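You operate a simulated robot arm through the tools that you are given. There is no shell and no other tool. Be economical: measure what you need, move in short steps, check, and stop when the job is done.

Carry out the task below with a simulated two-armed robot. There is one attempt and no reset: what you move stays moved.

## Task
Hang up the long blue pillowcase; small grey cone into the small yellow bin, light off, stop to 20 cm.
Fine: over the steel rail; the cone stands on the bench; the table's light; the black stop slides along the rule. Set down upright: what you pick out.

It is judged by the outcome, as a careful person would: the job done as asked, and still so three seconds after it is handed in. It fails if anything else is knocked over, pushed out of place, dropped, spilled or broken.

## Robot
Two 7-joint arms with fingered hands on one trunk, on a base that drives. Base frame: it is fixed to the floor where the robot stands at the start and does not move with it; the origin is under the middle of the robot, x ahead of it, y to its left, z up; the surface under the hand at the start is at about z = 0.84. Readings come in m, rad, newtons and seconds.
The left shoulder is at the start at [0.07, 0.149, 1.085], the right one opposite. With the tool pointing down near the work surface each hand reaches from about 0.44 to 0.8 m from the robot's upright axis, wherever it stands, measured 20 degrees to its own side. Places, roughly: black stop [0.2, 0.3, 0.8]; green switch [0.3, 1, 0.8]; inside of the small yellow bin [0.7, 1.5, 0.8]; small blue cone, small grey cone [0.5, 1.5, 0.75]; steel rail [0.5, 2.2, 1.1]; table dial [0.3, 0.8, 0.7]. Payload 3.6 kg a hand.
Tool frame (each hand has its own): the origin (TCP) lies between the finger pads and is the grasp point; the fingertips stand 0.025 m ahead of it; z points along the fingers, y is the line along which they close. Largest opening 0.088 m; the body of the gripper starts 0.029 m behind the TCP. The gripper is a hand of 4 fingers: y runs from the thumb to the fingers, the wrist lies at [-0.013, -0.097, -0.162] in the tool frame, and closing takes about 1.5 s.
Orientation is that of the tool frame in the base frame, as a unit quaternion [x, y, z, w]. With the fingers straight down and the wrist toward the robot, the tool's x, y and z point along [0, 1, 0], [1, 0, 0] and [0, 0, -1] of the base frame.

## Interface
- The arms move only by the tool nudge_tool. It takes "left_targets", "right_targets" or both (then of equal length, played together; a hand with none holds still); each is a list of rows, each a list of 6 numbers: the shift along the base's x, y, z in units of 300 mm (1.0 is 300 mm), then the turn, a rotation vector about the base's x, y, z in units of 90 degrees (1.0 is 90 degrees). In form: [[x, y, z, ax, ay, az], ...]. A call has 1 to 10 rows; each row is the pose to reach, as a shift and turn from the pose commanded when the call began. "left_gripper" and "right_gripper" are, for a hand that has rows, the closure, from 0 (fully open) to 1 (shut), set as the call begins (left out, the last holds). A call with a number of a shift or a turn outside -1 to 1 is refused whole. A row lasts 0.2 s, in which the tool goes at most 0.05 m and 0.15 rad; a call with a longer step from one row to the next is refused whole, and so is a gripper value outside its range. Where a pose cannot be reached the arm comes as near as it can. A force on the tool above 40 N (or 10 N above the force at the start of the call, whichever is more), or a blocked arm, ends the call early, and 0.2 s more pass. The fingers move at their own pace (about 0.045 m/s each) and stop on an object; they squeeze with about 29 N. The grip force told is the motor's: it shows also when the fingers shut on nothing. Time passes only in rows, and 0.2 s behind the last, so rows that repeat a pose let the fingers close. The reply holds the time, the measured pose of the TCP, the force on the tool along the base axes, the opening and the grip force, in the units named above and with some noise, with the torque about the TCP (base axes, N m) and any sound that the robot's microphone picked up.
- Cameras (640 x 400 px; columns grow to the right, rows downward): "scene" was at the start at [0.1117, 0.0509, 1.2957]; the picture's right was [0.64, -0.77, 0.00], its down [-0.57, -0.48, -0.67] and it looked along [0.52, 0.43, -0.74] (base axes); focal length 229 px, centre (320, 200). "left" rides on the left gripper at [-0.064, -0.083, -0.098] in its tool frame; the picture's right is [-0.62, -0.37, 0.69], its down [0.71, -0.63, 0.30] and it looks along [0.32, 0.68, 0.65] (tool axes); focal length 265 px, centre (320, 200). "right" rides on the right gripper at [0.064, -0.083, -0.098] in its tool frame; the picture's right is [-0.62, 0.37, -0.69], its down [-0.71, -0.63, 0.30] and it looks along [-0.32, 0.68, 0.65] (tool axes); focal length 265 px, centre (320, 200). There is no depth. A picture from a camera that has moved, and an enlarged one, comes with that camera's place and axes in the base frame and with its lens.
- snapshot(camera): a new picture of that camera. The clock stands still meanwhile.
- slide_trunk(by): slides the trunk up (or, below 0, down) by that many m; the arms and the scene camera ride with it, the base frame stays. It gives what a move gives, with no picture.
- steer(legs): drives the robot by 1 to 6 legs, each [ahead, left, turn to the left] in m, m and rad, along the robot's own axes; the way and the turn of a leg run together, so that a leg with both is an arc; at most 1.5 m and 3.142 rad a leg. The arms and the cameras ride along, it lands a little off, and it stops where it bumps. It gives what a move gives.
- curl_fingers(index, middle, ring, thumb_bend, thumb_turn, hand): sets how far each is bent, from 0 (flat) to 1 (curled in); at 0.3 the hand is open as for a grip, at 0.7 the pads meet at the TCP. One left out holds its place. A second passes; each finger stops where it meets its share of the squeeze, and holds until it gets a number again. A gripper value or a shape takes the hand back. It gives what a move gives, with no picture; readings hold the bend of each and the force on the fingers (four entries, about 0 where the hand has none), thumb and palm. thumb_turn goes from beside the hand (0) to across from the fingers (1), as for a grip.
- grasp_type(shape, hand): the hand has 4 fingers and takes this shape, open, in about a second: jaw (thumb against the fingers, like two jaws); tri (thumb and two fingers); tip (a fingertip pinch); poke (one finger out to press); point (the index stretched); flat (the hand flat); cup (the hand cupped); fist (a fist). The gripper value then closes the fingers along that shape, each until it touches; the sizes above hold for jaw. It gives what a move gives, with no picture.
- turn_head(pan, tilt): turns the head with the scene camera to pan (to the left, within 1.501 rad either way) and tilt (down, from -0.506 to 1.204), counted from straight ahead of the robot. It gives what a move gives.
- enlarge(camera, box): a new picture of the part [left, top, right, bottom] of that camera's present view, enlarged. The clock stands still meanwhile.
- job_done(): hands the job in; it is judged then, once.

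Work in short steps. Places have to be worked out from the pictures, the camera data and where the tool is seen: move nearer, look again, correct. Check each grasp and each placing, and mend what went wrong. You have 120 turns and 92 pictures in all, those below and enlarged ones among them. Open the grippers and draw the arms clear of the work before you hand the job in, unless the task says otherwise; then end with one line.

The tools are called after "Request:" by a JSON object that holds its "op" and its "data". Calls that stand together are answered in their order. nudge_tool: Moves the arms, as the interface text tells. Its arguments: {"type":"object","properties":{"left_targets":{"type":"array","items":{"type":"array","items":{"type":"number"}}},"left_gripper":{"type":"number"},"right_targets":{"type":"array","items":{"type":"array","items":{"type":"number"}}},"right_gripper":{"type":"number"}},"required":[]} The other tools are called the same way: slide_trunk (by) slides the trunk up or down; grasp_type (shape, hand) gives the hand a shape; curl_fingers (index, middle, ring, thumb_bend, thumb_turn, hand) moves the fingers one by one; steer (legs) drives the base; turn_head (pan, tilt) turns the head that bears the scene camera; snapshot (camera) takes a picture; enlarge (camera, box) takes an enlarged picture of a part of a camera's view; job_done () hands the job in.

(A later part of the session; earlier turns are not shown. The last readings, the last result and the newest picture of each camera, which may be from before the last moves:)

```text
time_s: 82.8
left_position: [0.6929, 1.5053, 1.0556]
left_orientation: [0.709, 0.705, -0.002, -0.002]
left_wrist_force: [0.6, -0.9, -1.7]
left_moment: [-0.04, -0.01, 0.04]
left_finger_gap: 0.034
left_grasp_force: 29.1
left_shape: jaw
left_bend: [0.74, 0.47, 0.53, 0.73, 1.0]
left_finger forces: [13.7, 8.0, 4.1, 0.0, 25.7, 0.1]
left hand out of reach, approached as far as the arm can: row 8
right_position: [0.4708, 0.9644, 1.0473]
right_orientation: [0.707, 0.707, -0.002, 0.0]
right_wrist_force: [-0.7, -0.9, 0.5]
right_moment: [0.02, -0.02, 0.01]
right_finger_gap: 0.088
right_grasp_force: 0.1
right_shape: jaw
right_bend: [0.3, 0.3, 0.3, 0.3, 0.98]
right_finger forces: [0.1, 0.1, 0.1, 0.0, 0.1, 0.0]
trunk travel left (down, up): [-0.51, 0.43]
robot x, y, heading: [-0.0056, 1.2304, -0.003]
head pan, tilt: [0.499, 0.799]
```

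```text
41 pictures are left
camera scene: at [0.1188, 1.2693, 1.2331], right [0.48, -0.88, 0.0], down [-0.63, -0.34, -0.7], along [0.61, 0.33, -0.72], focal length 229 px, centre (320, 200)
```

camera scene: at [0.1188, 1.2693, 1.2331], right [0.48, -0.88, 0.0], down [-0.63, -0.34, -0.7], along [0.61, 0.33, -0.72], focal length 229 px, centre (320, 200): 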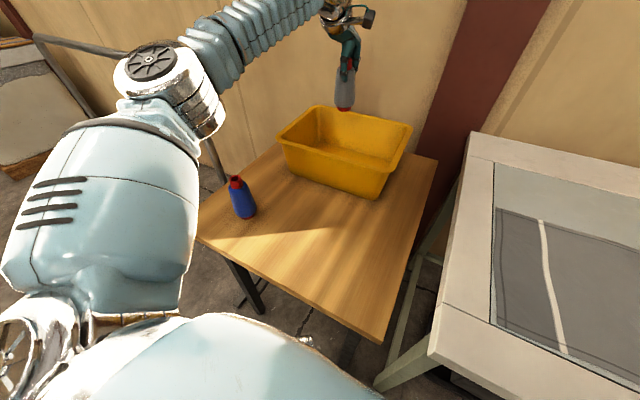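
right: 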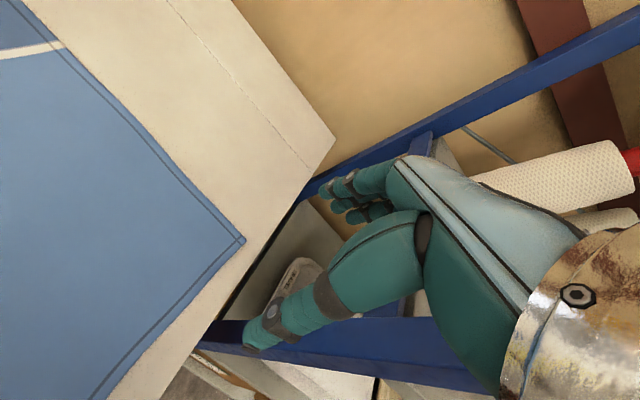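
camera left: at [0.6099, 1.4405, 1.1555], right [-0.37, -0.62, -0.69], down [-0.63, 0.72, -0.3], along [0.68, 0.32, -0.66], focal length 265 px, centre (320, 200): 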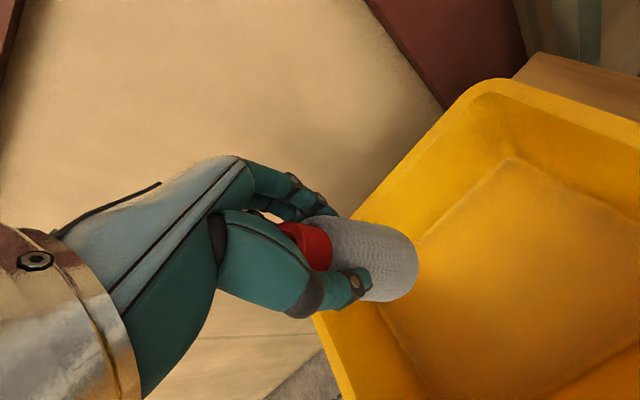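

Positioned over the bin's middle. I lower to z≈0.90.

Request:
{"op": "nudge_tool", "data": {"left_targets": [[0, -0.01, -0.1, 0, 0, 0], [0, -0.02, -0.2, 0, 0, 0], [0, -0.02, -0.3, 0, 0, 0], [0, -0.02, -0.4, 0, 0, 0], [0, -0.02, -0.5, 0, 0, 0]]}}

Request:
{"op": "nudge_tool", "data": {"left_targets": [[0, 0, -0.02, 0, 0, 0], [0, 0, -0.04, 0, 0, 0], [0, 0, -0.06, 0, 0, 0], [0, 0, -0.075, 0, 0, 0]]}}

Request:
{"op": "snapshot", "data": {"camera": "left"}}

```text
time_s: 84.0
left_position: [0.6887, 1.4952, 0.9075]
left_orientation: [0.709, 0.705, -0.002, 0.0]
left_wrist_force: [-0.2, -0.5, -1.9]
left_moment: [-0.01, 0.0, 0.0]
left_finger_gap: 0.0337
left_grasp_force: 29.0
left_shape: jaw
left_bend: [0.74, 0.47, 0.53, 0.73, 1.0]
left_finger forces: [13.6, 8.2, 4.2, 0.0, 25.5, 0.0]
right_position: [0.4684, 0.9616, 1.0481]
right_orientation: [0.708, 0.706, 0.0, 0.0]
right_wrist_force: [-0.1, -0.3, -0.3]
right_moment: [0.02, 0.0, -0.02]
right_finger_gap: 0.0877
right_grasp_force: 0.1
right_shape: jaw
right_bend: [0.3, 0.3, 0.3, 0.3, 0.98]
right_finger forces: [0.0, 0.0, 0.0, 0.0, 0.1, 0.0]
trunk travel left (down, up): [-0.51, 0.43]
robot x, y, heading: [-0.0064, 1.2316, 0.002]
head pan, tilt: [0.499, 0.799]
```

```text
time_s: 85.0
left_position: [0.6904, 1.4956, 0.8855]
left_orientation: [0.709, 0.705, -0.001, 0.0]
left_wrist_force: [-0.6, -0.1, -0.8]
left_moment: [-0.05, 0.02, 0.02]
left_finger_gap: 0.0337
left_grasp_force: 28.9
left_shape: jaw
left_bend: [0.74, 0.47, 0.53, 0.73, 1.0]
left_finger forces: [13.5, 8.2, 4.3, 0.0, 25.5, 0.1]
right_position: [0.4699, 0.9619, 1.0476]
right_orientation: [0.708, 0.706, 0.0, 0.0]
right_wrist_force: [0.2, 0.7, 0.1]
right_moment: [0.0, -0.02, 0.03]
right_finger_gap: 0.0875
right_grasp_force: 0.1
right_shape: jaw
right_bend: [0.3, 0.3, 0.3, 0.3, 0.98]
right_finger forces: [0.0, 0.0, 0.0, 0.0, 0.0, 0.1]
trunk travel left (down, up): [-0.51, 0.43]
robot x, y, heading: [-0.0036, 1.232, -0.002]
head pan, tilt: [0.499, 0.799]
```

```text
40 pictures are left
camera left: at [0.6064, 1.4318, 0.9849], right [-0.37, -0.62, -0.69], down [-0.63, 0.72, -0.3], along [0.68, 0.32, -0.66], focal length 265 px, centre (320, 200)
```

left: 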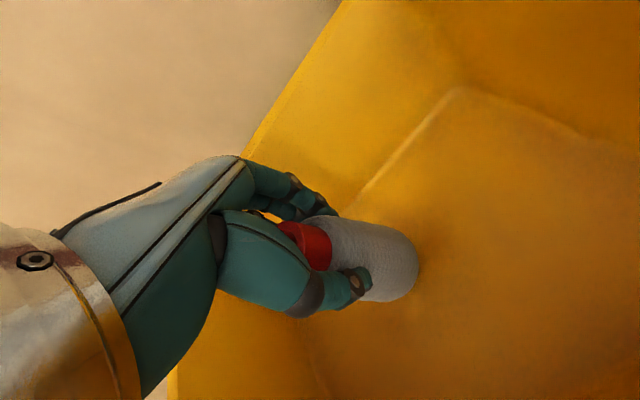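

Near the floor, no contact yet. I creep down in 2 mm rows until the force rises.

Request:
{"op": "nudge_tool", "data": {"left_targets": [[0, 0, -0.008, 0, 0, 0], [0, 0, -0.016, 0, 0, 0], [0, 0, -0.024, 0, 0, 0], [0, 0, -0.032, 0, 0, 0], [0, 0, -0.04, 0, 0, 0]]}}

```text
time_s: 86.2
left_position: [0.6908, 1.4963, 0.8734]
left_orientation: [0.709, 0.705, -0.002, -0.001]
left_wrist_force: [0.1, 0.5, -1.1]
left_moment: [-0.02, 0.01, -0.02]
left_finger_gap: 0.034
left_grasp_force: 28.2
left_shape: jaw
left_bend: [0.74, 0.47, 0.53, 0.74, 1.0]
left_finger forces: [13.6, 8.2, 4.2, 0.0, 25.5, 0.1]
right_position: [0.4699, 0.9618, 1.0484]
right_orientation: [0.708, 0.706, 0.0, 0.0]
right_wrist_force: [-0.3, 0.0, 0.5]
right_moment: [0.01, -0.01, -0.01]
right_finger_gap: 0.0878
right_grasp_force: 0.0
right_shape: jaw
right_bend: [0.3, 0.3, 0.3, 0.3, 0.98]
right_finger forces: [0.0, 0.0, 0.1, 0.0, 0.0, 0.0]
trunk travel left (down, up): [-0.51, 0.43]
robot x, y, heading: [-0.0028, 1.2288, -0.0]
head pan, tilt: [0.499, 0.799]
```

Request:
{"op": "nudge_tool", "data": {"left_targets": [[0, 0, -0.004, 0, 0, 0], [0, 0, -0.008, 0, 0, 0], [0, 0, -0.012, 0, 0, 0]]}}

```text
time_s: 87.0
left_position: [0.6903, 1.4968, 0.8699]
left_orientation: [0.709, 0.705, -0.002, -0.001]
left_wrist_force: [-0.2, 0.4, -0.8]
left_moment: [0.02, 0.01, 0.02]
left_finger_gap: 0.0337
left_grasp_force: 28.6
left_shape: jaw
left_bend: [0.74, 0.47, 0.53, 0.74, 1.0]
left_finger forces: [13.8, 8.3, 4.7, 0.1, 25.6, 0.0]
right_position: [0.4701, 0.9619, 1.0484]
right_orientation: [0.708, 0.706, 0.0, 0.0]
right_wrist_force: [0.6, 0.1, 0.0]
right_moment: [-0.01, 0.03, -0.01]
right_finger_gap: 0.0878
right_grasp_force: 0.0
right_shape: jaw
right_bend: [0.3, 0.3, 0.3, 0.3, 0.98]
right_finger forces: [0.0, 0.1, 0.1, 0.0, 0.0, 0.1]
trunk travel left (down, up): [-0.51, 0.43]
robot x, y, heading: [-0.0045, 1.2303, 0.002]
head pan, tilt: [0.499, 0.799]
```

Weight reading dropped slightly, no push yet; another 3 mm in 1 mm rows.

Request:
{"op": "nudge_tool", "data": {"left_targets": [[0, 0, -0.004, 0, 0, 0], [0, 0, -0.008, 0, 0, 0], [0, 0, -0.012, 0, 0, 0]]}}

Request:
{"op": "snapshot", "data": {"camera": "left"}}

```text
time_s: 87.8
left_position: [0.6907, 1.4948, 0.8694]
left_orientation: [0.709, 0.705, 0.0, 0.002]
left_wrist_force: [1.2, -0.2, 7.0]
left_moment: [0.07, -0.05, -0.03]
left_finger_gap: 0.0338
left_grasp_force: 28.7
left_shape: jaw
left_bend: [0.74, 0.47, 0.53, 0.74, 1.0]
left_finger forces: [14.7, 9.2, 5.8, 0.1, 26.1, 0.1]
right_position: [0.4697, 0.9623, 1.0491]
right_orientation: [0.708, 0.706, 0.002, 0.0]
right_wrist_force: [0.4, 0.2, 0.3]
right_moment: [-0.03, -0.01, -0.01]
right_finger_gap: 0.0878
right_grasp_force: 0.1
right_shape: jaw
right_bend: [0.3, 0.3, 0.3, 0.3, 0.98]
right_finger forces: [0.1, 0.1, 0.0, 0.1, 0.0, 0.0]
trunk travel left (down, up): [-0.51, 0.43]
robot x, y, heading: [-0.002, 1.2325, -0.003]
head pan, tilt: [0.499, 0.799]
```

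```text
39 pictures are left
camera left: at [0.6067, 1.4312, 0.9692], right [-0.37, -0.62, -0.69], down [-0.63, 0.72, -0.31], along [0.69, 0.32, -0.65], focal length 265 px, centre (320, 200)
```

left: 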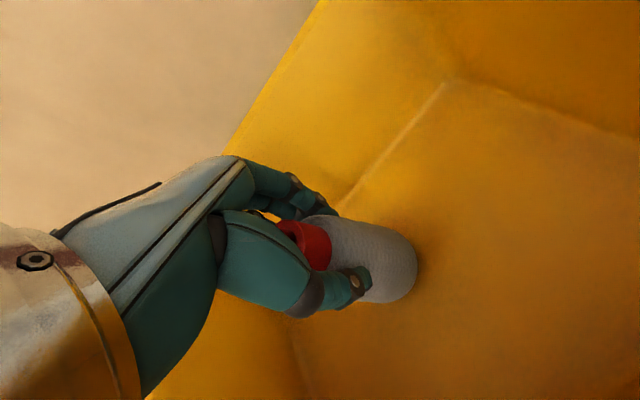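

Cone stands on the bin floor (7 N up). I open fully and let it settle, then lift straight up.

Request:
{"op": "nudge_tool", "data": {"left_targets": [[0, 0, 0.006, 0, 0, 0], [0, 0, 0.006, 0, 0, 0], [0, 0, 0.006, 0, 0, 0], [0, 0, 0.006, 0, 0, 0], [0, 0, 0.006, 0, 0, 0], [0, 0, 0.006, 0, 0, 0], [0, 0, 0.006, 0, 0, 0], [0, 0, 0.006, 0, 0, 0]], "left_gripper": 0}}

Request:
{"op": "snapshot", "data": {"camera": "left"}}

```text
time_s: 89.5
left_position: [0.6907, 1.4954, 0.8698]
left_orientation: [0.709, 0.705, -0.001, 0.0]
left_wrist_force: [-0.3, -0.2, -0.2]
left_moment: [0.01, 0.0, 0.03]
left_finger_gap: 0.0876
left_grasp_force: 0.0
left_shape: jaw
left_bend: [0.3, 0.3, 0.3, 0.3, 0.98]
left_finger forces: [0.0, 0.0, 0.0, 0.1, 0.0, 0.0]
right_position: [0.4693, 0.9638, 1.048]
right_orientation: [0.708, 0.707, 0.0, 0.001]
right_wrist_force: [-0.5, 0.2, 0.2]
right_moment: [-0.04, -0.03, -0.01]
right_finger_gap: 0.0875
right_grasp_force: 0.2
right_shape: jaw
right_bend: [0.3, 0.3, 0.3, 0.3, 0.98]
right_finger forces: [0.0, 0.0, 0.0, 0.1, 0.1, 0.0]
trunk travel left (down, up): [-0.51, 0.43]
robot x, y, heading: [-0.0027, 1.2305, -0.001]
head pan, tilt: [0.499, 0.799]
```

```text
38 pictures are left
camera left: at [0.6072, 1.432, 0.9689], right [-0.37, -0.62, -0.69], down [-0.63, 0.72, -0.3], along [0.68, 0.32, -0.66], focal length 265 px, centre (320, 200)
```

left: 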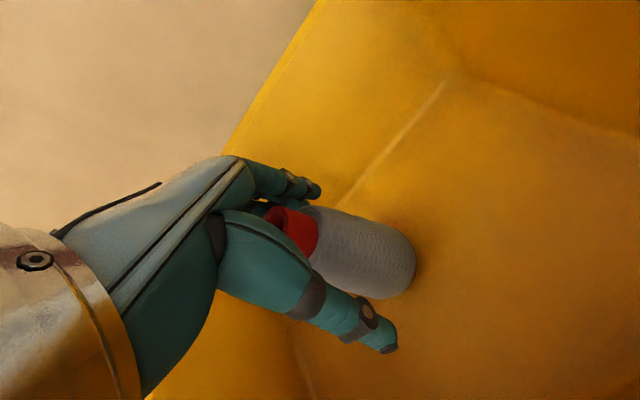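

It stands free between the open fingers. Lifting straight up and retracting toward the robot.

Request:
{"op": "nudge_tool", "data": {"left_targets": [[0, 0, 0.06, 0, 0, 0], [0, 0, 0.15, 0, 0, 0], [0, 0, 0.28, 0, 0, 0], [0, 0, 0.42, 0, 0, 0], [0, 0, 0.56, 0, 0, 0], [-0.1, 0, 0.66, 0, 0, 0], [-0.25, 0, 0.7, 0, 0, 0], [-0.4, 0, 0.7, 0, 0, 0], [-0.55, 0, 0.7, 0, 0, 0], [-0.7, 0, 0.7, 0, 0, 0]]}}

Request:
{"op": "snapshot", "data": {"camera": "left"}}

Request:
{"op": "turn_head", "data": {"pan": 1.3, "tilt": 0.4}}

Request:
{"op": "snapshot", "data": {"camera": "scene"}}

```text
time_s: 91.8
left_position: [0.4787, 1.4954, 1.0763]
left_orientation: [0.709, 0.705, -0.002, 0.0]
left_wrist_force: [-0.2, -0.4, -0.1]
left_moment: [0.0, 0.0, -0.01]
left_finger_gap: 0.0879
left_grasp_force: 0.0
left_shape: jaw
left_bend: [0.3, 0.3, 0.3, 0.3, 0.98]
left_finger forces: [0.1, 0.1, 0.0, 0.0, 0.0, 0.0]
right_position: [0.4689, 0.9624, 1.0479]
right_orientation: [0.708, 0.706, 0.0, 0.001]
right_wrist_force: [-0.2, -0.3, -0.6]
right_moment: [0.0, -0.02, -0.01]
right_finger_gap: 0.0879
right_grasp_force: 0.0
right_shape: jaw
right_bend: [0.3, 0.3, 0.3, 0.3, 0.98]
right_finger forces: [0.1, 0.1, 0.0, 0.0, 0.0, 0.1]
trunk travel left (down, up): [-0.51, 0.43]
robot x, y, heading: [-0.0059, 1.2319, -0.0]
head pan, tilt: [0.499, 0.799]
```

```text
37 pictures are left
camera left: at [0.3961, 1.4319, 1.1762], right [-0.37, -0.62, -0.69], down [-0.63, 0.72, -0.31], along [0.68, 0.32, -0.66], focal length 265 px, centre (320, 200)
```

left: 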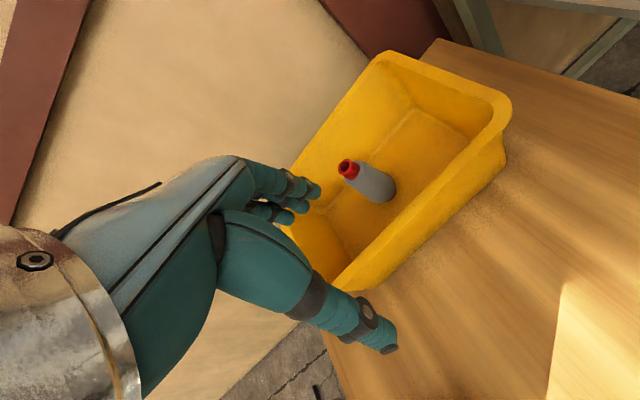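

```text
time_s: 92.9
left_position: [0.4819, 1.4947, 1.0753]
left_orientation: [0.709, 0.705, -0.003, -0.001]
left_wrist_force: [1.5, 0.3, -1.2]
left_moment: [0.0, 0.0, 0.02]
left_finger_gap: 0.0881
left_grasp_force: 0.1
left_shape: jaw
left_bend: [0.3, 0.3, 0.3, 0.3, 0.98]
left_finger forces: [0.0, 0.0, 0.0, 0.0, 0.0, 0.0]
right_position: [0.4699, 0.9626, 1.0475]
right_orientation: [0.708, 0.707, 0.0, 0.001]
right_wrist_force: [-0.1, -0.2, 0.9]
right_moment: [-0.01, -0.02, -0.02]
right_finger_gap: 0.0876
right_grasp_force: 0.1
right_shape: jaw
right_bend: [0.3, 0.3, 0.3, 0.3, 0.98]
right_finger forces: [0.0, 0.0, 0.0, 0.0, 0.0, 0.0]
trunk travel left (down, up): [-0.51, 0.43]
robot x, y, heading: [-0.0078, 1.2285, -0.003]
head pan, tilt: [1.3, 0.4]
```

```text
36 pictures are left
camera scene: at [0.0717, 1.3189, 1.2685], right [0.96, -0.27, 0.0], down [-0.1, -0.38, -0.92], along [0.25, 0.89, -0.39], focal length 229 px, centre (320, 200)
```

scene: 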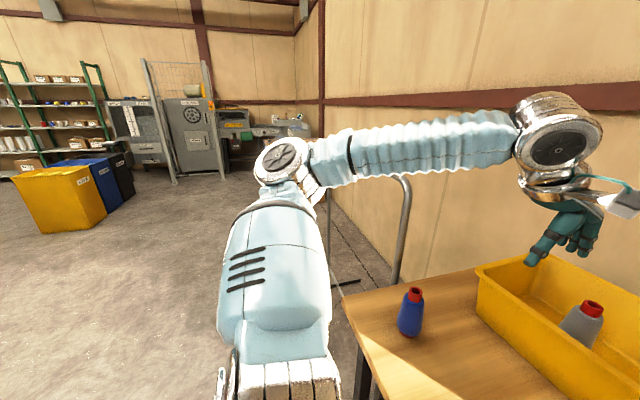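

Cone stands upright in the bin. Now I back off 0.45 m to look at the steel rail rack.

Request:
{"op": "steer", "data": {"legs": [[-0.45, 0, 0]]}}

Request:
{"op": "turn_head", "data": {"pan": 0.95, "tilt": 0.45}}

Request:
{"op": "snapshot", "data": {"camera": "scene"}}

```text
time_s: 99.2
left_position: [0.0291, 1.4964, 1.0765]
left_orientation: [0.708, 0.706, -0.001, -0.001]
left_wrist_force: [-0.5, -0.7, -0.4]
left_moment: [-0.01, 0.04, -0.02]
left_finger_gap: 0.0875
left_grasp_force: 0.1
left_shape: jaw
left_bend: [0.3, 0.3, 0.3, 0.3, 0.98]
left_finger forces: [0.0, 0.0, 0.0, 0.0, 0.1, 0.0]
right_position: [0.0193, 0.9628, 1.0482]
right_orientation: [0.707, 0.707, 0.001, 0.0]
right_wrist_force: [0.0, -0.3, 0.6]
right_moment: [-0.01, 0.0, 0.02]
right_finger_gap: 0.0876
right_grasp_force: 0.1
right_shape: jaw
right_bend: [0.3, 0.3, 0.3, 0.3, 0.98]
right_finger forces: [0.0, 0.0, 0.0, 0.1, 0.0, 0.1]
trunk travel left (down, up): [-0.51, 0.43]
robot x, y, heading: [-0.4566, 1.2314, 0.003]
head pan, tilt: [1.3, 0.4]
```

```text
time_s: 100.0
left_position: [0.0293, 1.4949, 1.0759]
left_orientation: [0.708, 0.706, -0.002, -0.001]
left_wrist_force: [-0.7, 1.1, 0.8]
left_moment: [-0.01, -0.01, 0.01]
left_finger_gap: 0.0876
left_grasp_force: 0.1
left_shape: jaw
left_bend: [0.3, 0.3, 0.3, 0.3, 0.98]
left_finger forces: [0.0, 0.1, 0.1, 0.0, 0.0, 0.0]
right_position: [0.0175, 0.9632, 1.0488]
right_orientation: [0.707, 0.707, 0.0, 0.0]
right_wrist_force: [-0.1, 0.2, 0.1]
right_moment: [0.0, 0.0, 0.0]
right_finger_gap: 0.0876
right_grasp_force: 0.0
right_shape: jaw
right_bend: [0.3, 0.3, 0.3, 0.3, 0.98]
right_finger forces: [0.0, 0.1, 0.0, 0.0, 0.0, 0.0]
trunk travel left (down, up): [-0.51, 0.43]
robot x, y, heading: [-0.4582, 1.231, -0.003]
head pan, tilt: [0.949, 0.45]
```

```text
35 pictures are left
camera scene: at [-0.3529, 1.3044, 1.2639], right [0.81, -0.58, 0.0], down [-0.25, -0.35, -0.9], along [0.52, 0.73, -0.43], focal length 229 px, centre (320, 200)
```

scene: 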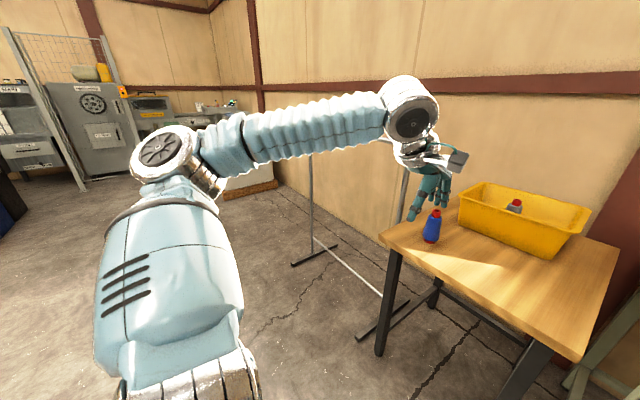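

Rack: rail runs along y at x≈0.53 from y≈1.85 to 2.6 at z≈1.1, feet along x. Now to the pillowcase (front edge x≈0.33, y 0.0–0.42): I drive back in front of it.

Request:
{"op": "steer", "data": {"legs": [[0, -1.015, 0], [0.22, 0, 0]]}}

Request:
{"op": "turn_head", "data": {"pan": 0.0, "tilt": 0.85}}

Request:
{"op": "snapshot", "data": {"camera": "scene"}}

```text
time_s: 116.2
left_position: [0.2513, 0.4921, 1.076]
left_orientation: [0.703, 0.711, -0.002, -0.001]
left_wrist_force: [0.2, -0.2, 0.5]
left_moment: [-0.02, -0.02, 0.0]
left_finger_gap: 0.0877
left_grasp_force: 0.0
left_shape: jaw
left_bend: [0.3, 0.3, 0.3, 0.3, 0.98]
left_finger forces: [0.0, 0.0, 0.0, 0.0, 0.1, 0.0]
right_position: [0.2503, -0.041, 1.0481]
right_orientation: [0.702, 0.712, -0.001, -0.001]
right_wrist_force: [0.1, 0.3, -0.7]
right_moment: [0.0, 0.02, -0.01]
right_finger_gap: 0.0878
right_grasp_force: 0.2
right_shape: jaw
right_bend: [0.3, 0.3, 0.3, 0.3, 0.98]
right_finger forces: [0.0, 0.0, 0.0, 0.1, 0.0, 0.0]
trunk travel left (down, up): [-0.51, 0.43]
robot x, y, heading: [-0.2291, 0.2177, 0.017]
head pan, tilt: [0.949, 0.45]
```

```text
time_s: 117.4
left_position: [0.2524, 0.4933, 1.0756]
left_orientation: [0.704, 0.71, -0.002, 0.0]
left_wrist_force: [0.5, 0.1, -0.5]
left_moment: [-0.01, -0.01, 0.02]
left_finger_gap: 0.0877
left_grasp_force: 0.2
left_shape: jaw
left_bend: [0.3, 0.3, 0.3, 0.3, 0.98]
left_finger forces: [0.1, 0.0, 0.1, 0.0, 0.0, 0.0]
right_position: [0.2501, -0.0392, 1.0485]
right_orientation: [0.702, 0.712, 0.0, 0.0]
right_wrist_force: [-0.5, 1.1, 0.1]
right_moment: [0.02, -0.01, 0.0]
right_finger_gap: 0.0877
right_grasp_force: 0.1
right_shape: jaw
right_bend: [0.3, 0.3, 0.3, 0.3, 0.98]
right_finger forces: [0.1, 0.1, 0.0, 0.1, 0.1, 0.0]
trunk travel left (down, up): [-0.51, 0.43]
robot x, y, heading: [-0.2282, 0.2153, 0.017]
head pan, tilt: [0.0, 0.85]
```

```text
34 pictures are left
camera scene: at [-0.0986, 0.2218, 1.2294], right [0.02, -1.0, 0.0], down [-0.75, -0.01, -0.66], along [0.66, 0.01, -0.75], focal length 229 px, centre (320, 200)
```

scene: 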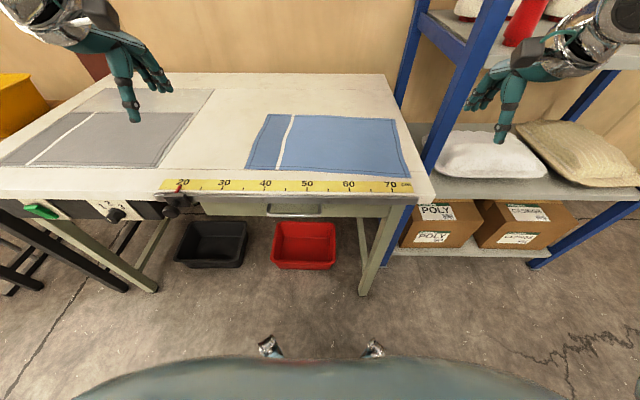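

Pillowcase front corners: (0.343, 0.416) and (0.317, 0.011). I bring both hands above points ~2 cm inside the front edge near the two corners, at z≈0.93.

Request:
{"op": "nudge_tool", "data": {"left_targets": [[0.08, -0.08, -0.08, 0, 0, 0], [0.16, -0.16, -0.16, 0, 0, 0], [0.24, -0.24, -0.26, 0, 0, 0], [0.3, -0.3, -0.36, 0, 0, 0], [0.36, -0.36, -0.45, 0, 0, 0], [0.36, -0.36, -0.487, 0, 0, 0]], "right_targets": [[0.06, 0.06, -0.07, 0, 0, 0], [0.12, 0.12, -0.14, 0, 0, 0], [0.18, 0.18, -0.2, 0, 0, 0], [0.24, 0.24, -0.28, 0, 0, 0], [0.293, 0.297, -0.35, 0, 0, 0], [0.293, 0.297, -0.395, 0, 0, 0]]}}

Request:
{"op": "snapshot", "data": {"camera": "left"}}

Request:
{"op": "snapshot", "data": {"camera": "right"}}

```text
time_s: 118.8
left_position: [0.361, 0.383, 0.9307]
left_orientation: [0.703, 0.712, -0.001, 0.0]
left_wrist_force: [0.8, -0.2, 0.4]
left_moment: [-0.01, -0.02, -0.01]
left_finger_gap: 0.0876
left_grasp_force: 0.0
left_shape: jaw
left_bend: [0.3, 0.3, 0.3, 0.3, 0.98]
left_finger forces: [0.0, 0.0, 0.0, 0.0, 0.0, 0.0]
right_position: [0.3372, 0.048, 0.9301]
right_orientation: [0.701, 0.713, 0.001, 0.001]
right_wrist_force: [-0.4, -0.2, -0.1]
right_moment: [0.01, 0.0, 0.0]
right_finger_gap: 0.0877
right_grasp_force: 0.0
right_shape: jaw
right_bend: [0.3, 0.3, 0.3, 0.3, 0.98]
right_finger forces: [0.0, 0.1, 0.1, 0.0, 0.0, 0.1]
trunk travel left (down, up): [-0.51, 0.43]
robot x, y, heading: [-0.229, 0.2225, 0.014]
head pan, tilt: [0.0, 0.85]
```

```text
33 pictures are left
camera left: at [0.2774, 0.3181, 1.0309], right [-0.36, -0.63, -0.69], down [-0.64, 0.71, -0.3], along [0.68, 0.33, -0.66], focal length 265 px, centre (320, 200)
```

left: 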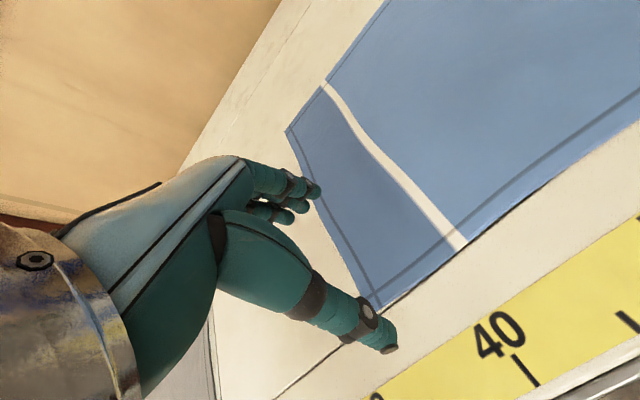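

```text
32 pictures are left
camera right: at [0.2529, 0.1108, 1.0288], right [0.38, -0.61, 0.69], down [-0.62, -0.72, -0.31], along [0.69, -0.31, -0.65], focal length 265 px, centre (320, 200)
```

right: 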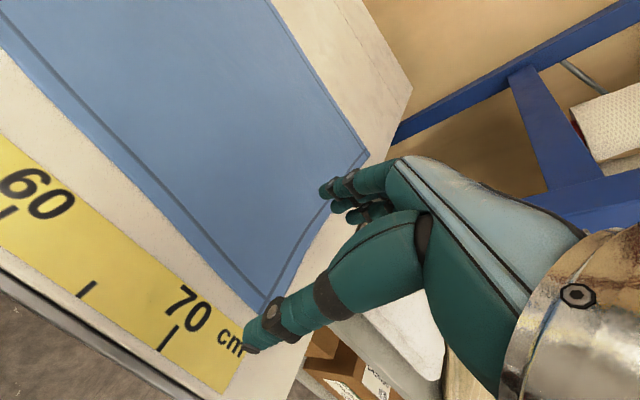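

TCP axes hit the cloth ~2 cm inside each front corner. I half-close the hands and descend to just above the table.

Request:
{"op": "nudge_tool", "data": {"left_targets": [[0, 0, -0.06, 0, 0, 0], [0, 0, -0.12, 0, 0, 0], [0, 0, -0.16, 0, 0, 0], [0, 0, -0.18, 0, 0, 0], [0, 0, -0.2, 0, 0, 0], [0, 0, -0.21, 0, 0, 0], [0, 0, -0.215, 0, 0, 0]], "right_targets": [[0, 0, -0.06, 0, 0, 0], [0, 0, -0.12, 0, 0, 0], [0, 0, -0.16, 0, 0, 0], [0, 0, -0.18, 0, 0, 0], [0, 0, -0.2, 0, 0, 0], [0, 0, -0.21, 0, 0, 0], [0, 0, -0.215, 0, 0, 0]], "left_gripper": 0.5, "right_gripper": 0.5}}

Request:
{"op": "snapshot", "data": {"camera": "left"}}

```text
time_s: 120.4
left_position: [0.3589, 0.3849, 0.8661]
left_orientation: [0.703, 0.711, -0.001, 0.001]
left_wrist_force: [1.4, 0.1, 2.2]
left_moment: [0.02, -0.09, -0.01]
left_finger_gap: 0.0446
left_grasp_force: 0.0
left_shape: jaw
left_bend: [0.74, 0.44, 0.41, 0.69, 1.0]
left_finger forces: [0.1, 0.1, 0.0, 0.0, 0.0, 0.0]
right_position: [0.3389, 0.0493, 0.8664]
right_orientation: [0.702, 0.713, 0.001, 0.002]
right_wrist_force: [0.3, 0.4, 3.9]
right_moment: [0.02, -0.11, 0.0]
right_finger_gap: 0.0445
right_grasp_force: 0.1
right_shape: jaw
right_bend: [0.74, 0.44, 0.41, 0.69, 1.0]
right_finger forces: [0.0, 0.1, 0.1, 0.0, 0.0, 0.1]
trunk travel left (down, up): [-0.51, 0.43]
robot x, y, heading: [-0.2284, 0.2213, 0.017]
head pan, tilt: [0.0, 0.85]
```

```text
31 pictures are left
camera left: at [0.276, 0.3199, 0.9662], right [-0.36, -0.63, -0.69], down [-0.64, 0.71, -0.31], along [0.68, 0.33, -0.65], focal length 265 px, centre (320, 200)
```

left: 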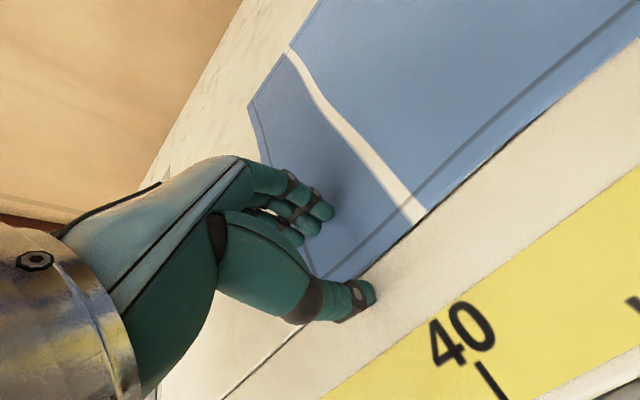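

Both hands touch lightly (2–4 N), thumb just outside the edge, fingers on the cloth. Closing both to pinch.

Request:
{"op": "nudge_tool", "data": {"left_targets": [[0, 0, -0.004, 0, 0, 0], [0, 0, -0.004, 0, 0, 0], [0, 0, -0.004, 0, 0, 0], [0, 0, -0.004, 0, 0, 0], [0, 0, -0.004, 0, 0, 0], [0, 0, -0.004, 0, 0, 0], [0, 0, -0.004, 0, 0, 0]], "right_targets": [[0, 0, -0.004, 0, 0, 0], [0, 0, -0.004, 0, 0, 0], [0, 0, -0.004, 0, 0, 0], [0, 0, -0.004, 0, 0, 0], [0, 0, -0.004, 0, 0, 0], [0, 0, -0.004, 0, 0, 0], [0, 0, -0.004, 0, 0, 0]], "left_gripper": 1.0, "right_gripper": 1.0}}

Request:
{"op": "snapshot", "data": {"camera": "left"}}

Request:
{"op": "snapshot", "data": {"camera": "right"}}

```text
time_s: 122.0
left_position: [0.3576, 0.3855, 0.8651]
left_orientation: [0.702, 0.712, -0.001, 0.0]
left_wrist_force: [0.2, 0.4, 1.2]
left_moment: [0.02, -0.03, -0.03]
left_finger_gap: 0.0003
left_grasp_force: 29.5
left_shape: jaw
left_bend: [0.75, 0.61, 0.65, 0.45, 1.0]
left_finger forces: [0.0, 0.1, 0.1, 0.0, 0.0, 0.0]
right_position: [0.3361, 0.0497, 0.8649]
right_orientation: [0.701, 0.713, 0.002, 0.001]
right_wrist_force: [-1.2, -1.9, 12.7]
right_moment: [0.04, -0.2, -0.03]
right_finger_gap: 0.0041
right_grasp_force: 29.0
right_shape: jaw
right_bend: [0.74, 0.58, 0.59, 0.44, 1.0]
right_finger forces: [0.1, 0.0, 0.0, 0.0, 0.1, 0.0]
trunk travel left (down, up): [-0.51, 0.43]
robot x, y, heading: [-0.2274, 0.2219, 0.013]
head pan, tilt: [0.0, 0.85]
```

```text
30 pictures are left
camera left: at [0.2752, 0.3201, 0.9647], right [-0.36, -0.63, -0.69], down [-0.64, 0.71, -0.3], along [0.68, 0.33, -0.66], focal length 265 px, centre (320, 200)
```

left: 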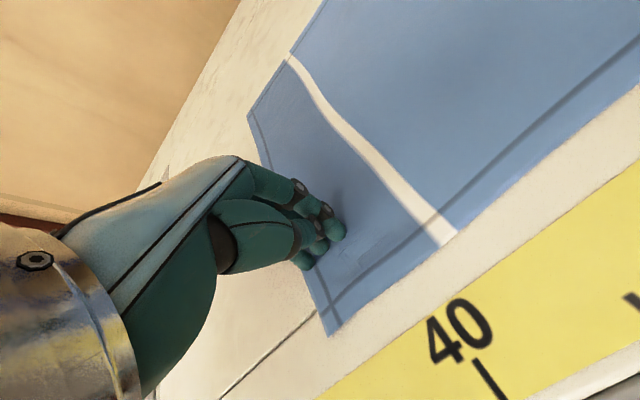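

```text
29 pictures are left
camera right: at [0.2522, 0.1121, 0.9652], right [0.37, -0.61, 0.69], down [-0.62, -0.72, -0.31], along [0.69, -0.31, -0.65], focal length 265 px, centre (320, 200)
```

right: 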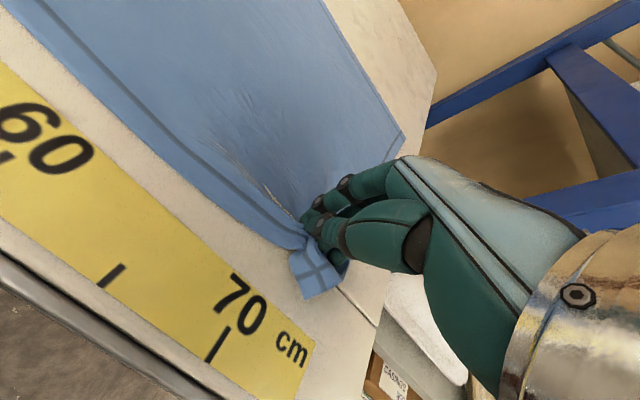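

Right pinched a fold (wrinkles, gap 4 mm). Left only dragged the cloth and closed empty; the edge is now at x≈0.325, so I lift the left a bit, half-open, press a little more firmly and pinch again.

Request:
{"op": "nudge_tool", "data": {"left_targets": [[0, 0, 0.06, 0, 0, 0], [0, 0, 0.08, 0, 0, 0], [0, 0, 0.08, 0, 0, 0], [0, 0, 0.08, 0, 0, 0], [0, 0, 0.08, 0, 0, 0], [0, 0, 0.04, 0, 0, 0], [0, 0, 0, 0, 0, 0], [0, 0, -0.01, 0, 0, 0], [0, 0, -0.018, 0, 0, 0], [0, 0, -0.022, 0, 0, 0]], "left_gripper": 0.5}}

Request:
{"op": "nudge_tool", "data": {"left_targets": [[0, 0, 0, 0, 0, 0], [0, 0, 0, 0, 0, 0], [0, 0, 0, 0, 0, 0], [0, 0, 0, 0, 0, 0], [0, 0, 0, 0, 0, 0], [0, 0, 0, 0, 0, 0], [0, 0, 0, 0, 0, 0]], "left_gripper": 1.0}}

Request:
{"op": "snapshot", "data": {"camera": "left"}}

```text
time_s: 124.2
left_position: [0.3575, 0.3846, 0.8648]
left_orientation: [0.703, 0.711, 0.003, 0.006]
left_wrist_force: [-0.2, 1.0, 35.0]
left_moment: [0.05, 0.55, 0.03]
left_finger_gap: 0.0443
left_grasp_force: 0.1
left_shape: jaw
left_bend: [0.74, 0.44, 0.41, 0.72, 1.0]
left_finger forces: [0.1, 0.1, 0.0, 0.0, 0.1, 0.0]
right_position: [0.3321, 0.0485, 0.8675]
right_orientation: [0.701, 0.713, 0.002, 0.001]
right_wrist_force: [2.0, -0.2, 6.8]
right_moment: [0.04, -0.18, 0.04]
right_finger_gap: 0.0041
right_grasp_force: 29.2
right_shape: jaw
right_bend: [0.74, 0.59, 0.6, 0.44, 1.0]
right_finger forces: [0.0, 0.0, 0.1, 0.1, 0.1, 0.1]
trunk travel left (down, up): [-0.51, 0.43]
robot x, y, heading: [-0.2283, 0.2243, 0.01]
head pan, tilt: [0.0, 0.85]
```

```text
time_s: 125.8
left_position: [0.3574, 0.3834, 0.8635]
left_orientation: [0.704, 0.711, 0.002, 0.004]
left_wrist_force: [-1.3, 0.4, 30.2]
left_moment: [-0.03, -0.26, -0.01]
left_finger_gap: 0.0198
left_grasp_force: 29.0
left_shape: jaw
left_bend: [0.75, 0.74, 0.72, 0.84, 1.0]
left_finger forces: [0.1, 0.0, 0.1, 0.0, 0.0, 0.0]
right_position: [0.3342, 0.0494, 0.8668]
right_orientation: [0.701, 0.713, 0.001, 0.002]
right_wrist_force: [-0.7, -0.4, 2.3]
right_moment: [0.03, -0.01, 0.04]
right_finger_gap: 0.0036
right_grasp_force: 29.0
right_shape: jaw
right_bend: [0.74, 0.59, 0.6, 0.44, 1.0]
right_finger forces: [0.1, 0.0, 0.0, 0.0, 0.1, 0.1]
trunk travel left (down, up): [-0.51, 0.43]
robot x, y, heading: [-0.2306, 0.2174, 0.02]
head pan, tilt: [0.0, 0.85]
```

```text
28 pictures are left
camera left: at [0.2746, 0.3187, 0.9625], right [-0.36, -0.63, -0.69], down [-0.64, 0.71, -0.31], along [0.69, 0.33, -0.65], focal length 265 px, centre (320, 200)
```

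left: 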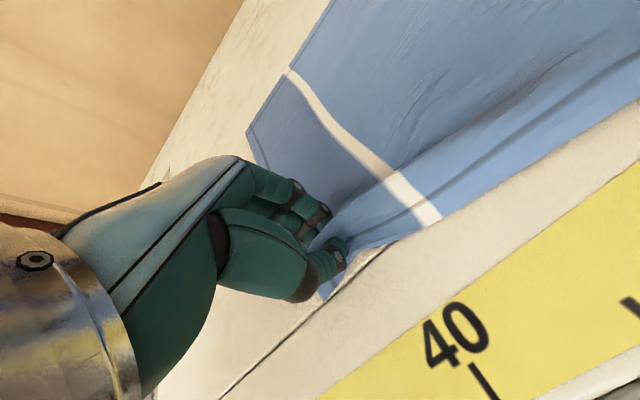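

The left pinched a fold too. I lift both hands together 6 cm and check.

Request:
{"op": "nudge_tool", "data": {"left_targets": [[0, 0, 0.05, 0, 0, 0], [0, 0, 0.1, 0, 0, 0], [0, 0, 0.15, 0, 0, 0], [0, 0, 0.2, 0, 0, 0], [0, 0, 0.25, 0, 0, 0]], "right_targets": [[0, 0, 0.05, 0, 0, 0], [0, 0, 0.1, 0, 0, 0], [0, 0, 0.15, 0, 0, 0], [0, 0, 0.2, 0, 0, 0], [0, 0, 0.25, 0, 0, 0]]}}

Request:
{"op": "snapshot", "data": {"camera": "scene"}}

```text
time_s: 127.0
left_position: [0.36, 0.385, 0.9335]
left_orientation: [0.703, 0.711, -0.002, -0.001]
left_wrist_force: [0.0, -0.1, -0.1]
left_moment: [-0.02, 0.02, 0.0]
left_finger_gap: 0.0084
left_grasp_force: 29.2
left_shape: jaw
left_bend: [0.73, 0.72, 0.7, 0.77, 1.0]
left_finger forces: [0.0, 0.0, 0.0, 0.0, 0.0, 0.0]
right_position: [0.3359, 0.0514, 0.9403]
right_orientation: [0.701, 0.713, 0.001, 0.001]
right_wrist_force: [0.0, 0.4, 0.3]
right_moment: [-0.01, 0.03, 0.0]
right_finger_gap: 0.0036
right_grasp_force: 28.6
right_shape: jaw
right_bend: [0.74, 0.59, 0.6, 0.44, 1.0]
right_finger forces: [0.0, 0.0, 0.0, 0.0, 0.0, 0.0]
trunk travel left (down, up): [-0.51, 0.43]
robot x, y, heading: [-0.2276, 0.221, 0.018]
head pan, tilt: [0.0, 0.85]
```

```text
27 pictures are left
camera scene: at [-0.0998, 0.2212, 1.2295], right [0.02, -1.0, 0.0], down [-0.75, -0.01, -0.66], along [0.66, 0.01, -0.75], focal length 229 px, centre (320, 200)
```

scene: 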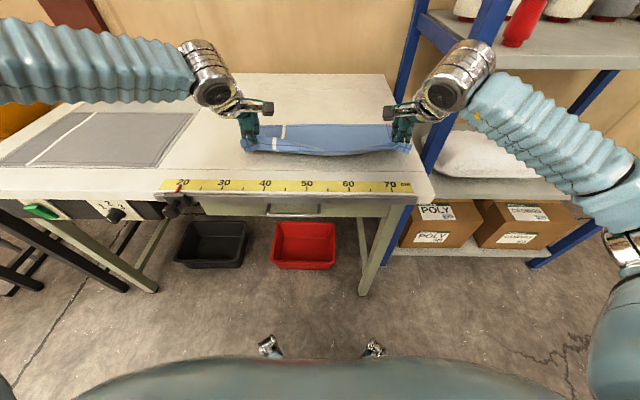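

Both hands hold the front edge. I raise the trunk 0.40 m to lift the cloth clear of everything.

Request:
{"op": "slide_trunk", "data": {"by": 0.4}}

Request:
{"op": "turn_head", "data": {"pan": 0.0, "tilt": 0.85}}

Request:
{"op": "snapshot", "data": {"camera": "scene"}}

```text
time_s: 130.8
left_position: [0.3606, 0.3846, 1.3322]
left_orientation: [0.703, 0.711, -0.002, 0.0]
left_wrist_force: [-1.3, -0.2, -0.6]
left_moment: [-0.01, -0.01, 0.0]
left_finger_gap: 0.0082
left_grasp_force: 29.4
left_shape: jaw
left_bend: [0.73, 0.72, 0.7, 0.77, 1.0]
left_finger forces: [0.0, 0.0, 0.1, 0.0, 0.1, 0.1]
right_position: [0.3378, 0.0509, 1.3403]
right_orientation: [0.702, 0.712, 0.0, 0.0]
right_wrist_force: [-0.3, 0.3, -0.7]
right_moment: [-0.01, 0.0, -0.01]
right_finger_gap: 0.0034
right_grasp_force: 29.1
right_shape: jaw
right_bend: [0.74, 0.59, 0.6, 0.44, 1.0]
right_finger forces: [0.1, 0.0, 0.1, 0.0, 0.0, 0.1]
trunk travel left (down, up): [-0.91, 0.03]
robot x, y, heading: [-0.2295, 0.216, 0.013]
head pan, tilt: [0.0, 0.85]
```

```text
time_s: 131.4
left_position: [0.3604, 0.3847, 1.332]
left_orientation: [0.703, 0.711, -0.002, 0.0]
left_wrist_force: [0.0, 0.4, 0.1]
left_moment: [0.0, 0.01, -0.02]
left_finger_gap: 0.0083
left_grasp_force: 28.4
left_shape: jaw
left_bend: [0.73, 0.72, 0.7, 0.77, 1.0]
left_finger forces: [0.0, 0.1, 0.0, 0.0, 0.0, 0.0]
right_position: [0.3376, 0.0499, 1.3392]
right_orientation: [0.702, 0.712, 0.001, 0.0]
right_wrist_force: [0.2, 0.1, 0.2]
right_moment: [0.02, -0.02, -0.03]
right_finger_gap: 0.0032
right_grasp_force: 29.2
right_shape: jaw
right_bend: [0.74, 0.59, 0.6, 0.44, 1.0]
right_finger forces: [0.0, 0.1, 0.0, 0.0, 0.0, 0.0]
trunk travel left (down, up): [-0.91, 0.03]
robot x, y, heading: [-0.2288, 0.2213, 0.016]
head pan, tilt: [0.0, 0.85]
```

```text
26 pictures are left
camera scene: at [-0.0986, 0.2214, 1.6294], right [0.02, -1.0, 0.0], down [-0.75, -0.01, -0.66], along [0.66, 0.01, -0.75], focal length 229 px, centre (320, 200)
```

scene: 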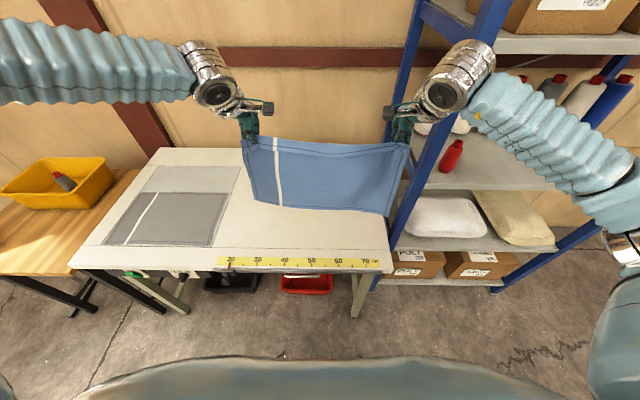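

Cloth hangs freely from both hands. I back off and drive left ~2.0 m to face the rail.

Request:
{"op": "steer", "data": {"legs": [[-0.3, 0, -0.016], [0, 1.0, 0], [0, 1.0, 0]]}}

Request:
{"op": "turn_head", "data": {"pan": 0.0, "tilt": 0.6}}

Request:
{"op": "snapshot", "data": {"camera": "scene"}}

```text
time_s: 161.0
left_position: [0.0671, 2.3736, 1.3313]
left_orientation: [0.709, 0.706, -0.002, 0.0]
left_wrist_force: [0.8, 0.3, 0.1]
left_moment: [-0.01, -0.01, -0.04]
left_finger_gap: 0.0082
left_grasp_force: 28.8
left_shape: jaw
left_bend: [0.73, 0.72, 0.7, 0.77, 1.0]
left_finger forces: [0.0, 0.1, 0.0, 0.0, 0.0, 0.0]
right_position: [0.0388, 2.0394, 1.3389]
right_orientation: [0.707, 0.707, 0.001, 0.0]
right_wrist_force: [0.3, 0.2, 0.0]
right_moment: [-0.02, 0.03, 0.01]
right_finger_gap: 0.0034
right_grasp_force: 28.6
right_shape: jaw
right_bend: [0.74, 0.59, 0.6, 0.43, 1.0]
right_finger forces: [0.0, 0.0, 0.0, 0.0, 0.1, 0.0]
trunk travel left (down, up): [-0.91, 0.03]
robot x, y, heading: [-0.52, 2.2195, 0.006]
head pan, tilt: [0.0, 0.85]
```

```text
time_s: 161.8
left_position: [0.0678, 2.3741, 1.3315]
left_orientation: [0.708, 0.706, -0.003, -0.001]
left_wrist_force: [0.9, 0.1, -0.7]
left_moment: [0.01, 0.01, -0.02]
left_finger_gap: 0.0084
left_grasp_force: 29.1
left_shape: jaw
left_bend: [0.73, 0.72, 0.7, 0.77, 1.0]
left_finger forces: [0.1, 0.0, 0.0, 0.0, 0.0, 0.0]
right_position: [0.0404, 2.0411, 1.3395]
right_orientation: [0.707, 0.707, -0.001, 0.0]
right_wrist_force: [-0.2, 0.5, -0.6]
right_moment: [0.02, 0.02, 0.0]
right_finger_gap: 0.0034
right_grasp_force: 28.9
right_shape: jaw
right_bend: [0.74, 0.59, 0.6, 0.43, 1.0]
right_finger forces: [0.0, 0.1, 0.1, 0.0, 0.0, 0.0]
trunk travel left (down, up): [-0.91, 0.03]
robot x, y, heading: [-0.5235, 2.2166, 0.0]
head pan, tilt: [0.0, 0.6]
```

```text
25 pictures are left
camera scene: at [-0.3832, 2.2178, 1.6503], right [0.0, -1.0, 0.0], down [-0.57, 0.0, -0.82], along [0.82, 0.0, -0.57], focal length 229 px, centre (320, 200)
```

scene: 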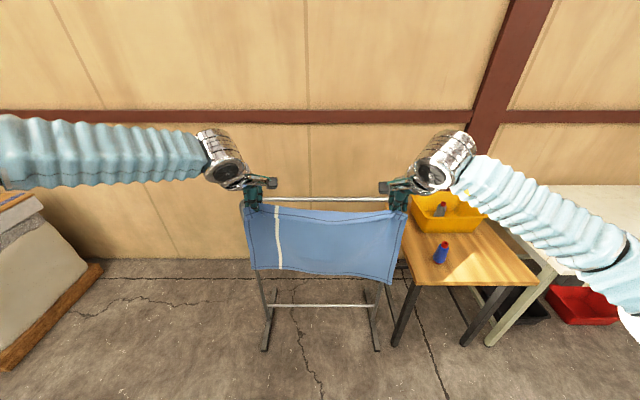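

I enlarge to locate the rail and feet precisely.

Request:
{"op": "enlarge", "data": {"camera": "scene", "box": [220, 170, 420, 370]}}

```text
2.00 times, centred on (320, 270) of scene
camera zoom: at [-0.3832, 2.2178, 1.6503], right [0.0, -1.0, 0.0], down [-0.57, 0.0, -0.82], along [0.82, 0.0, -0.57], focal length 459 px, centre (320, 60)
```

zoom: 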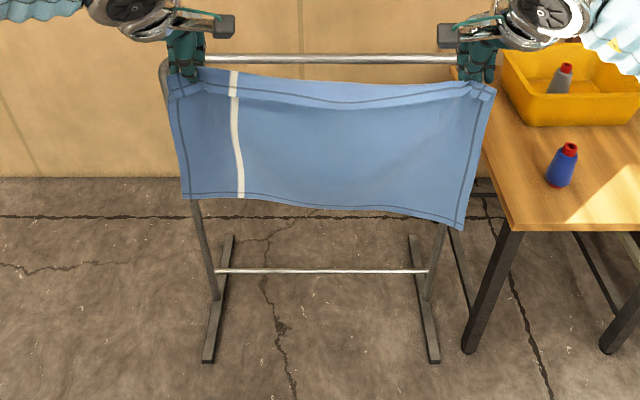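

Rail ≈ x 0.48, z 1.05, y 1.87–2.58; cloth hangs ~0.26 below the hands. I lower the trunk 0.15 m so the cloth's middle is at rail height, then drive ahead so the hands stop ~9 cm short of the rail.

Request:
{"op": "slide_trunk", "data": {"by": -0.15}}

Request:
{"op": "steer", "data": {"legs": [[0.33, 0, 0]]}}

Request:
{"op": "turn_head", "data": {"pan": 0.0, "tilt": 0.75}}

Request:
{"op": "snapshot", "data": {"camera": "scene"}}

Request:
{"op": "snapshot", "data": {"camera": "right"}}

```text
time_s: 163.5
left_position: [0.0684, 2.3739, 1.1816]
left_orientation: [0.708, 0.706, -0.002, 0.0]
left_wrist_force: [0.1, 0.3, -0.2]
left_moment: [0.0, 0.02, 0.02]
left_finger_gap: 0.0085
left_grasp_force: 28.9
left_shape: jaw
left_bend: [0.73, 0.72, 0.7, 0.77, 1.0]
left_finger forces: [0.0, 0.1, 0.1, 0.1, 0.0, 0.0]
right_position: [0.0396, 2.0403, 1.1891]
right_orientation: [0.707, 0.707, 0.0, 0.0]
right_wrist_force: [-0.8, 1.4, -0.8]
right_moment: [0.03, 0.01, -0.01]
right_finger_gap: 0.0035
right_grasp_force: 28.4
right_shape: jaw
right_bend: [0.74, 0.59, 0.6, 0.43, 1.0]
right_finger forces: [0.0, 0.1, 0.0, 0.1, 0.1, 0.0]
trunk travel left (down, up): [-0.76, 0.18]
robot x, y, heading: [-0.5228, 2.2142, 0.005]
head pan, tilt: [0.0, 0.6]
```

```text
time_s: 168.2
left_position: [0.3944, 2.3676, 1.1811]
left_orientation: [0.71, 0.704, -0.002, -0.001]
left_wrist_force: [0.0, -1.0, 0.4]
left_moment: [0.05, 0.04, 0.01]
left_finger_gap: 0.0084
left_grasp_force: 29.4
left_shape: jaw
left_bend: [0.73, 0.72, 0.7, 0.77, 1.0]
left_finger forces: [0.0, 0.0, 0.1, 0.0, 0.1, 0.1]
right_position: [0.365, 2.0348, 1.1888]
right_orientation: [0.709, 0.705, 0.001, -0.001]
right_wrist_force: [-0.4, 0.6, 0.1]
right_moment: [0.01, -0.02, 0.0]
right_finger_gap: 0.0035
right_grasp_force: 28.8
right_shape: jaw
right_bend: [0.74, 0.59, 0.6, 0.43, 1.0]
right_finger forces: [0.0, 0.0, 0.0, 0.0, 0.0, 0.1]
trunk travel left (down, up): [-0.76, 0.18]
robot x, y, heading: [-0.1937, 2.2173, -0.006]
head pan, tilt: [0.0, 0.6]
```

```text
time_s: 168.9
left_position: [0.3933, 2.3692, 1.1829]
left_orientation: [0.71, 0.704, -0.001, -0.001]
left_wrist_force: [0.7, -0.3, 0.6]
left_moment: [0.0, 0.04, 0.01]
left_finger_gap: 0.0083
left_grasp_force: 28.9
left_shape: jaw
left_bend: [0.73, 0.72, 0.7, 0.77, 1.0]
left_finger forces: [0.1, 0.0, 0.1, 0.0, 0.1, 0.0]
right_position: [0.3652, 2.0346, 1.1881]
right_orientation: [0.709, 0.705, -0.001, 0.001]
right_wrist_force: [-0.1, 0.0, -0.6]
right_moment: [0.04, -0.05, 0.01]
right_finger_gap: 0.0035
right_grasp_force: 29.0
right_shape: jaw
right_bend: [0.74, 0.59, 0.6, 0.43, 1.0]
right_finger forces: [0.0, 0.0, 0.0, 0.0, 0.0, 0.0]
trunk travel left (down, up): [-0.76, 0.18]
robot x, y, heading: [-0.1953, 2.2197, -0.007]
head pan, tilt: [0.0, 0.75]
```

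```text
23 pictures are left
camera scene: at [-0.061, 2.2147, 1.4874], right [0.0, -1.0, 0.0], down [-0.68, 0.0, -0.73], along [0.73, 0.0, -0.68], focal length 229 px, centre (320, 200)
```

scene: 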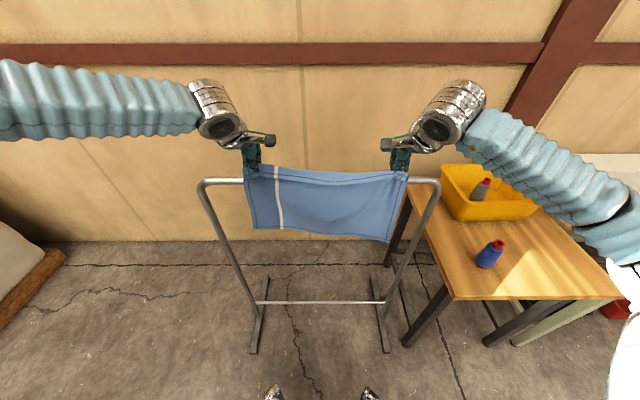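

```text
22 pictures are left
camera right: at [0.2827, 2.0992, 1.2884], right [0.37, -0.62, 0.69], down [-0.63, -0.71, -0.3], along [0.68, -0.33, -0.65], focal length 265 px, centre (320, 200)
```

right: 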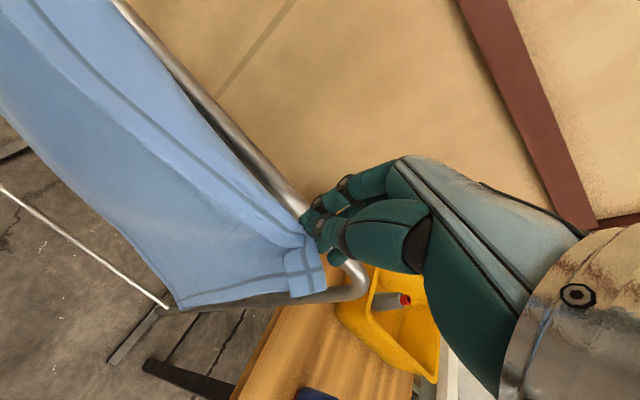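

Rail solves to ≈ (0.51, z 1.04). I drive 0.12 m further so the cloth leans against the rail, then move arms over and down beyond it.

Request:
{"op": "steer", "data": {"legs": [[0.12, 0, 0.006]]}}

Request:
{"op": "snapshot", "data": {"camera": "right"}}

```text
time_s: 171.1
left_position: [0.5099, 2.3753, 1.1829]
left_orientation: [0.708, 0.706, -0.001, 0.001]
left_wrist_force: [0.1, -0.3, -0.7]
left_moment: [-0.03, 0.02, -0.04]
left_finger_gap: 0.0085
left_grasp_force: 29.2
left_shape: jaw
left_bend: [0.73, 0.72, 0.7, 0.77, 1.0]
left_finger forces: [0.1, 0.0, 0.0, 0.1, 0.0, 0.0]
right_position: [0.4807, 2.0402, 1.1903]
right_orientation: [0.708, 0.707, 0.0, 0.001]
right_wrist_force: [-0.2, -0.2, -0.8]
right_moment: [-0.03, -0.03, -0.01]
right_finger_gap: 0.0032
right_grasp_force: 28.9
right_shape: jaw
right_bend: [0.74, 0.74, 0.6, 0.43, 1.0]
right_finger forces: [0.0, 0.0, 0.0, 0.0, 0.0, 0.0]
trunk travel left (down, up): [-0.76, 0.18]
robot x, y, heading: [-0.0737, 2.2163, 0.0]
head pan, tilt: [0.0, 0.75]
```

```text
21 pictures are left
camera right: at [0.3982, 2.1049, 1.2903], right [0.37, -0.62, 0.7], down [-0.63, -0.71, -0.3], along [0.68, -0.33, -0.65], focal length 265 px, centre (320, 200)
```

right: 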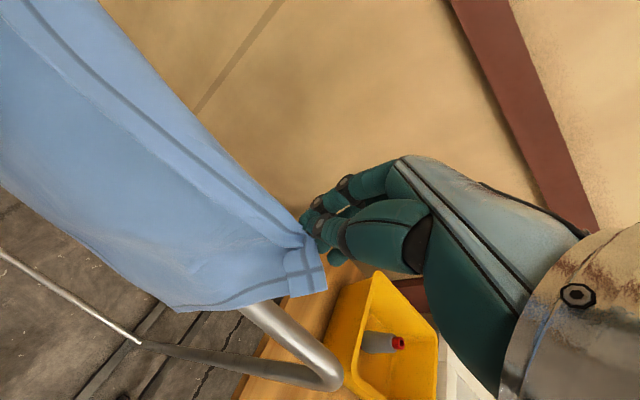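

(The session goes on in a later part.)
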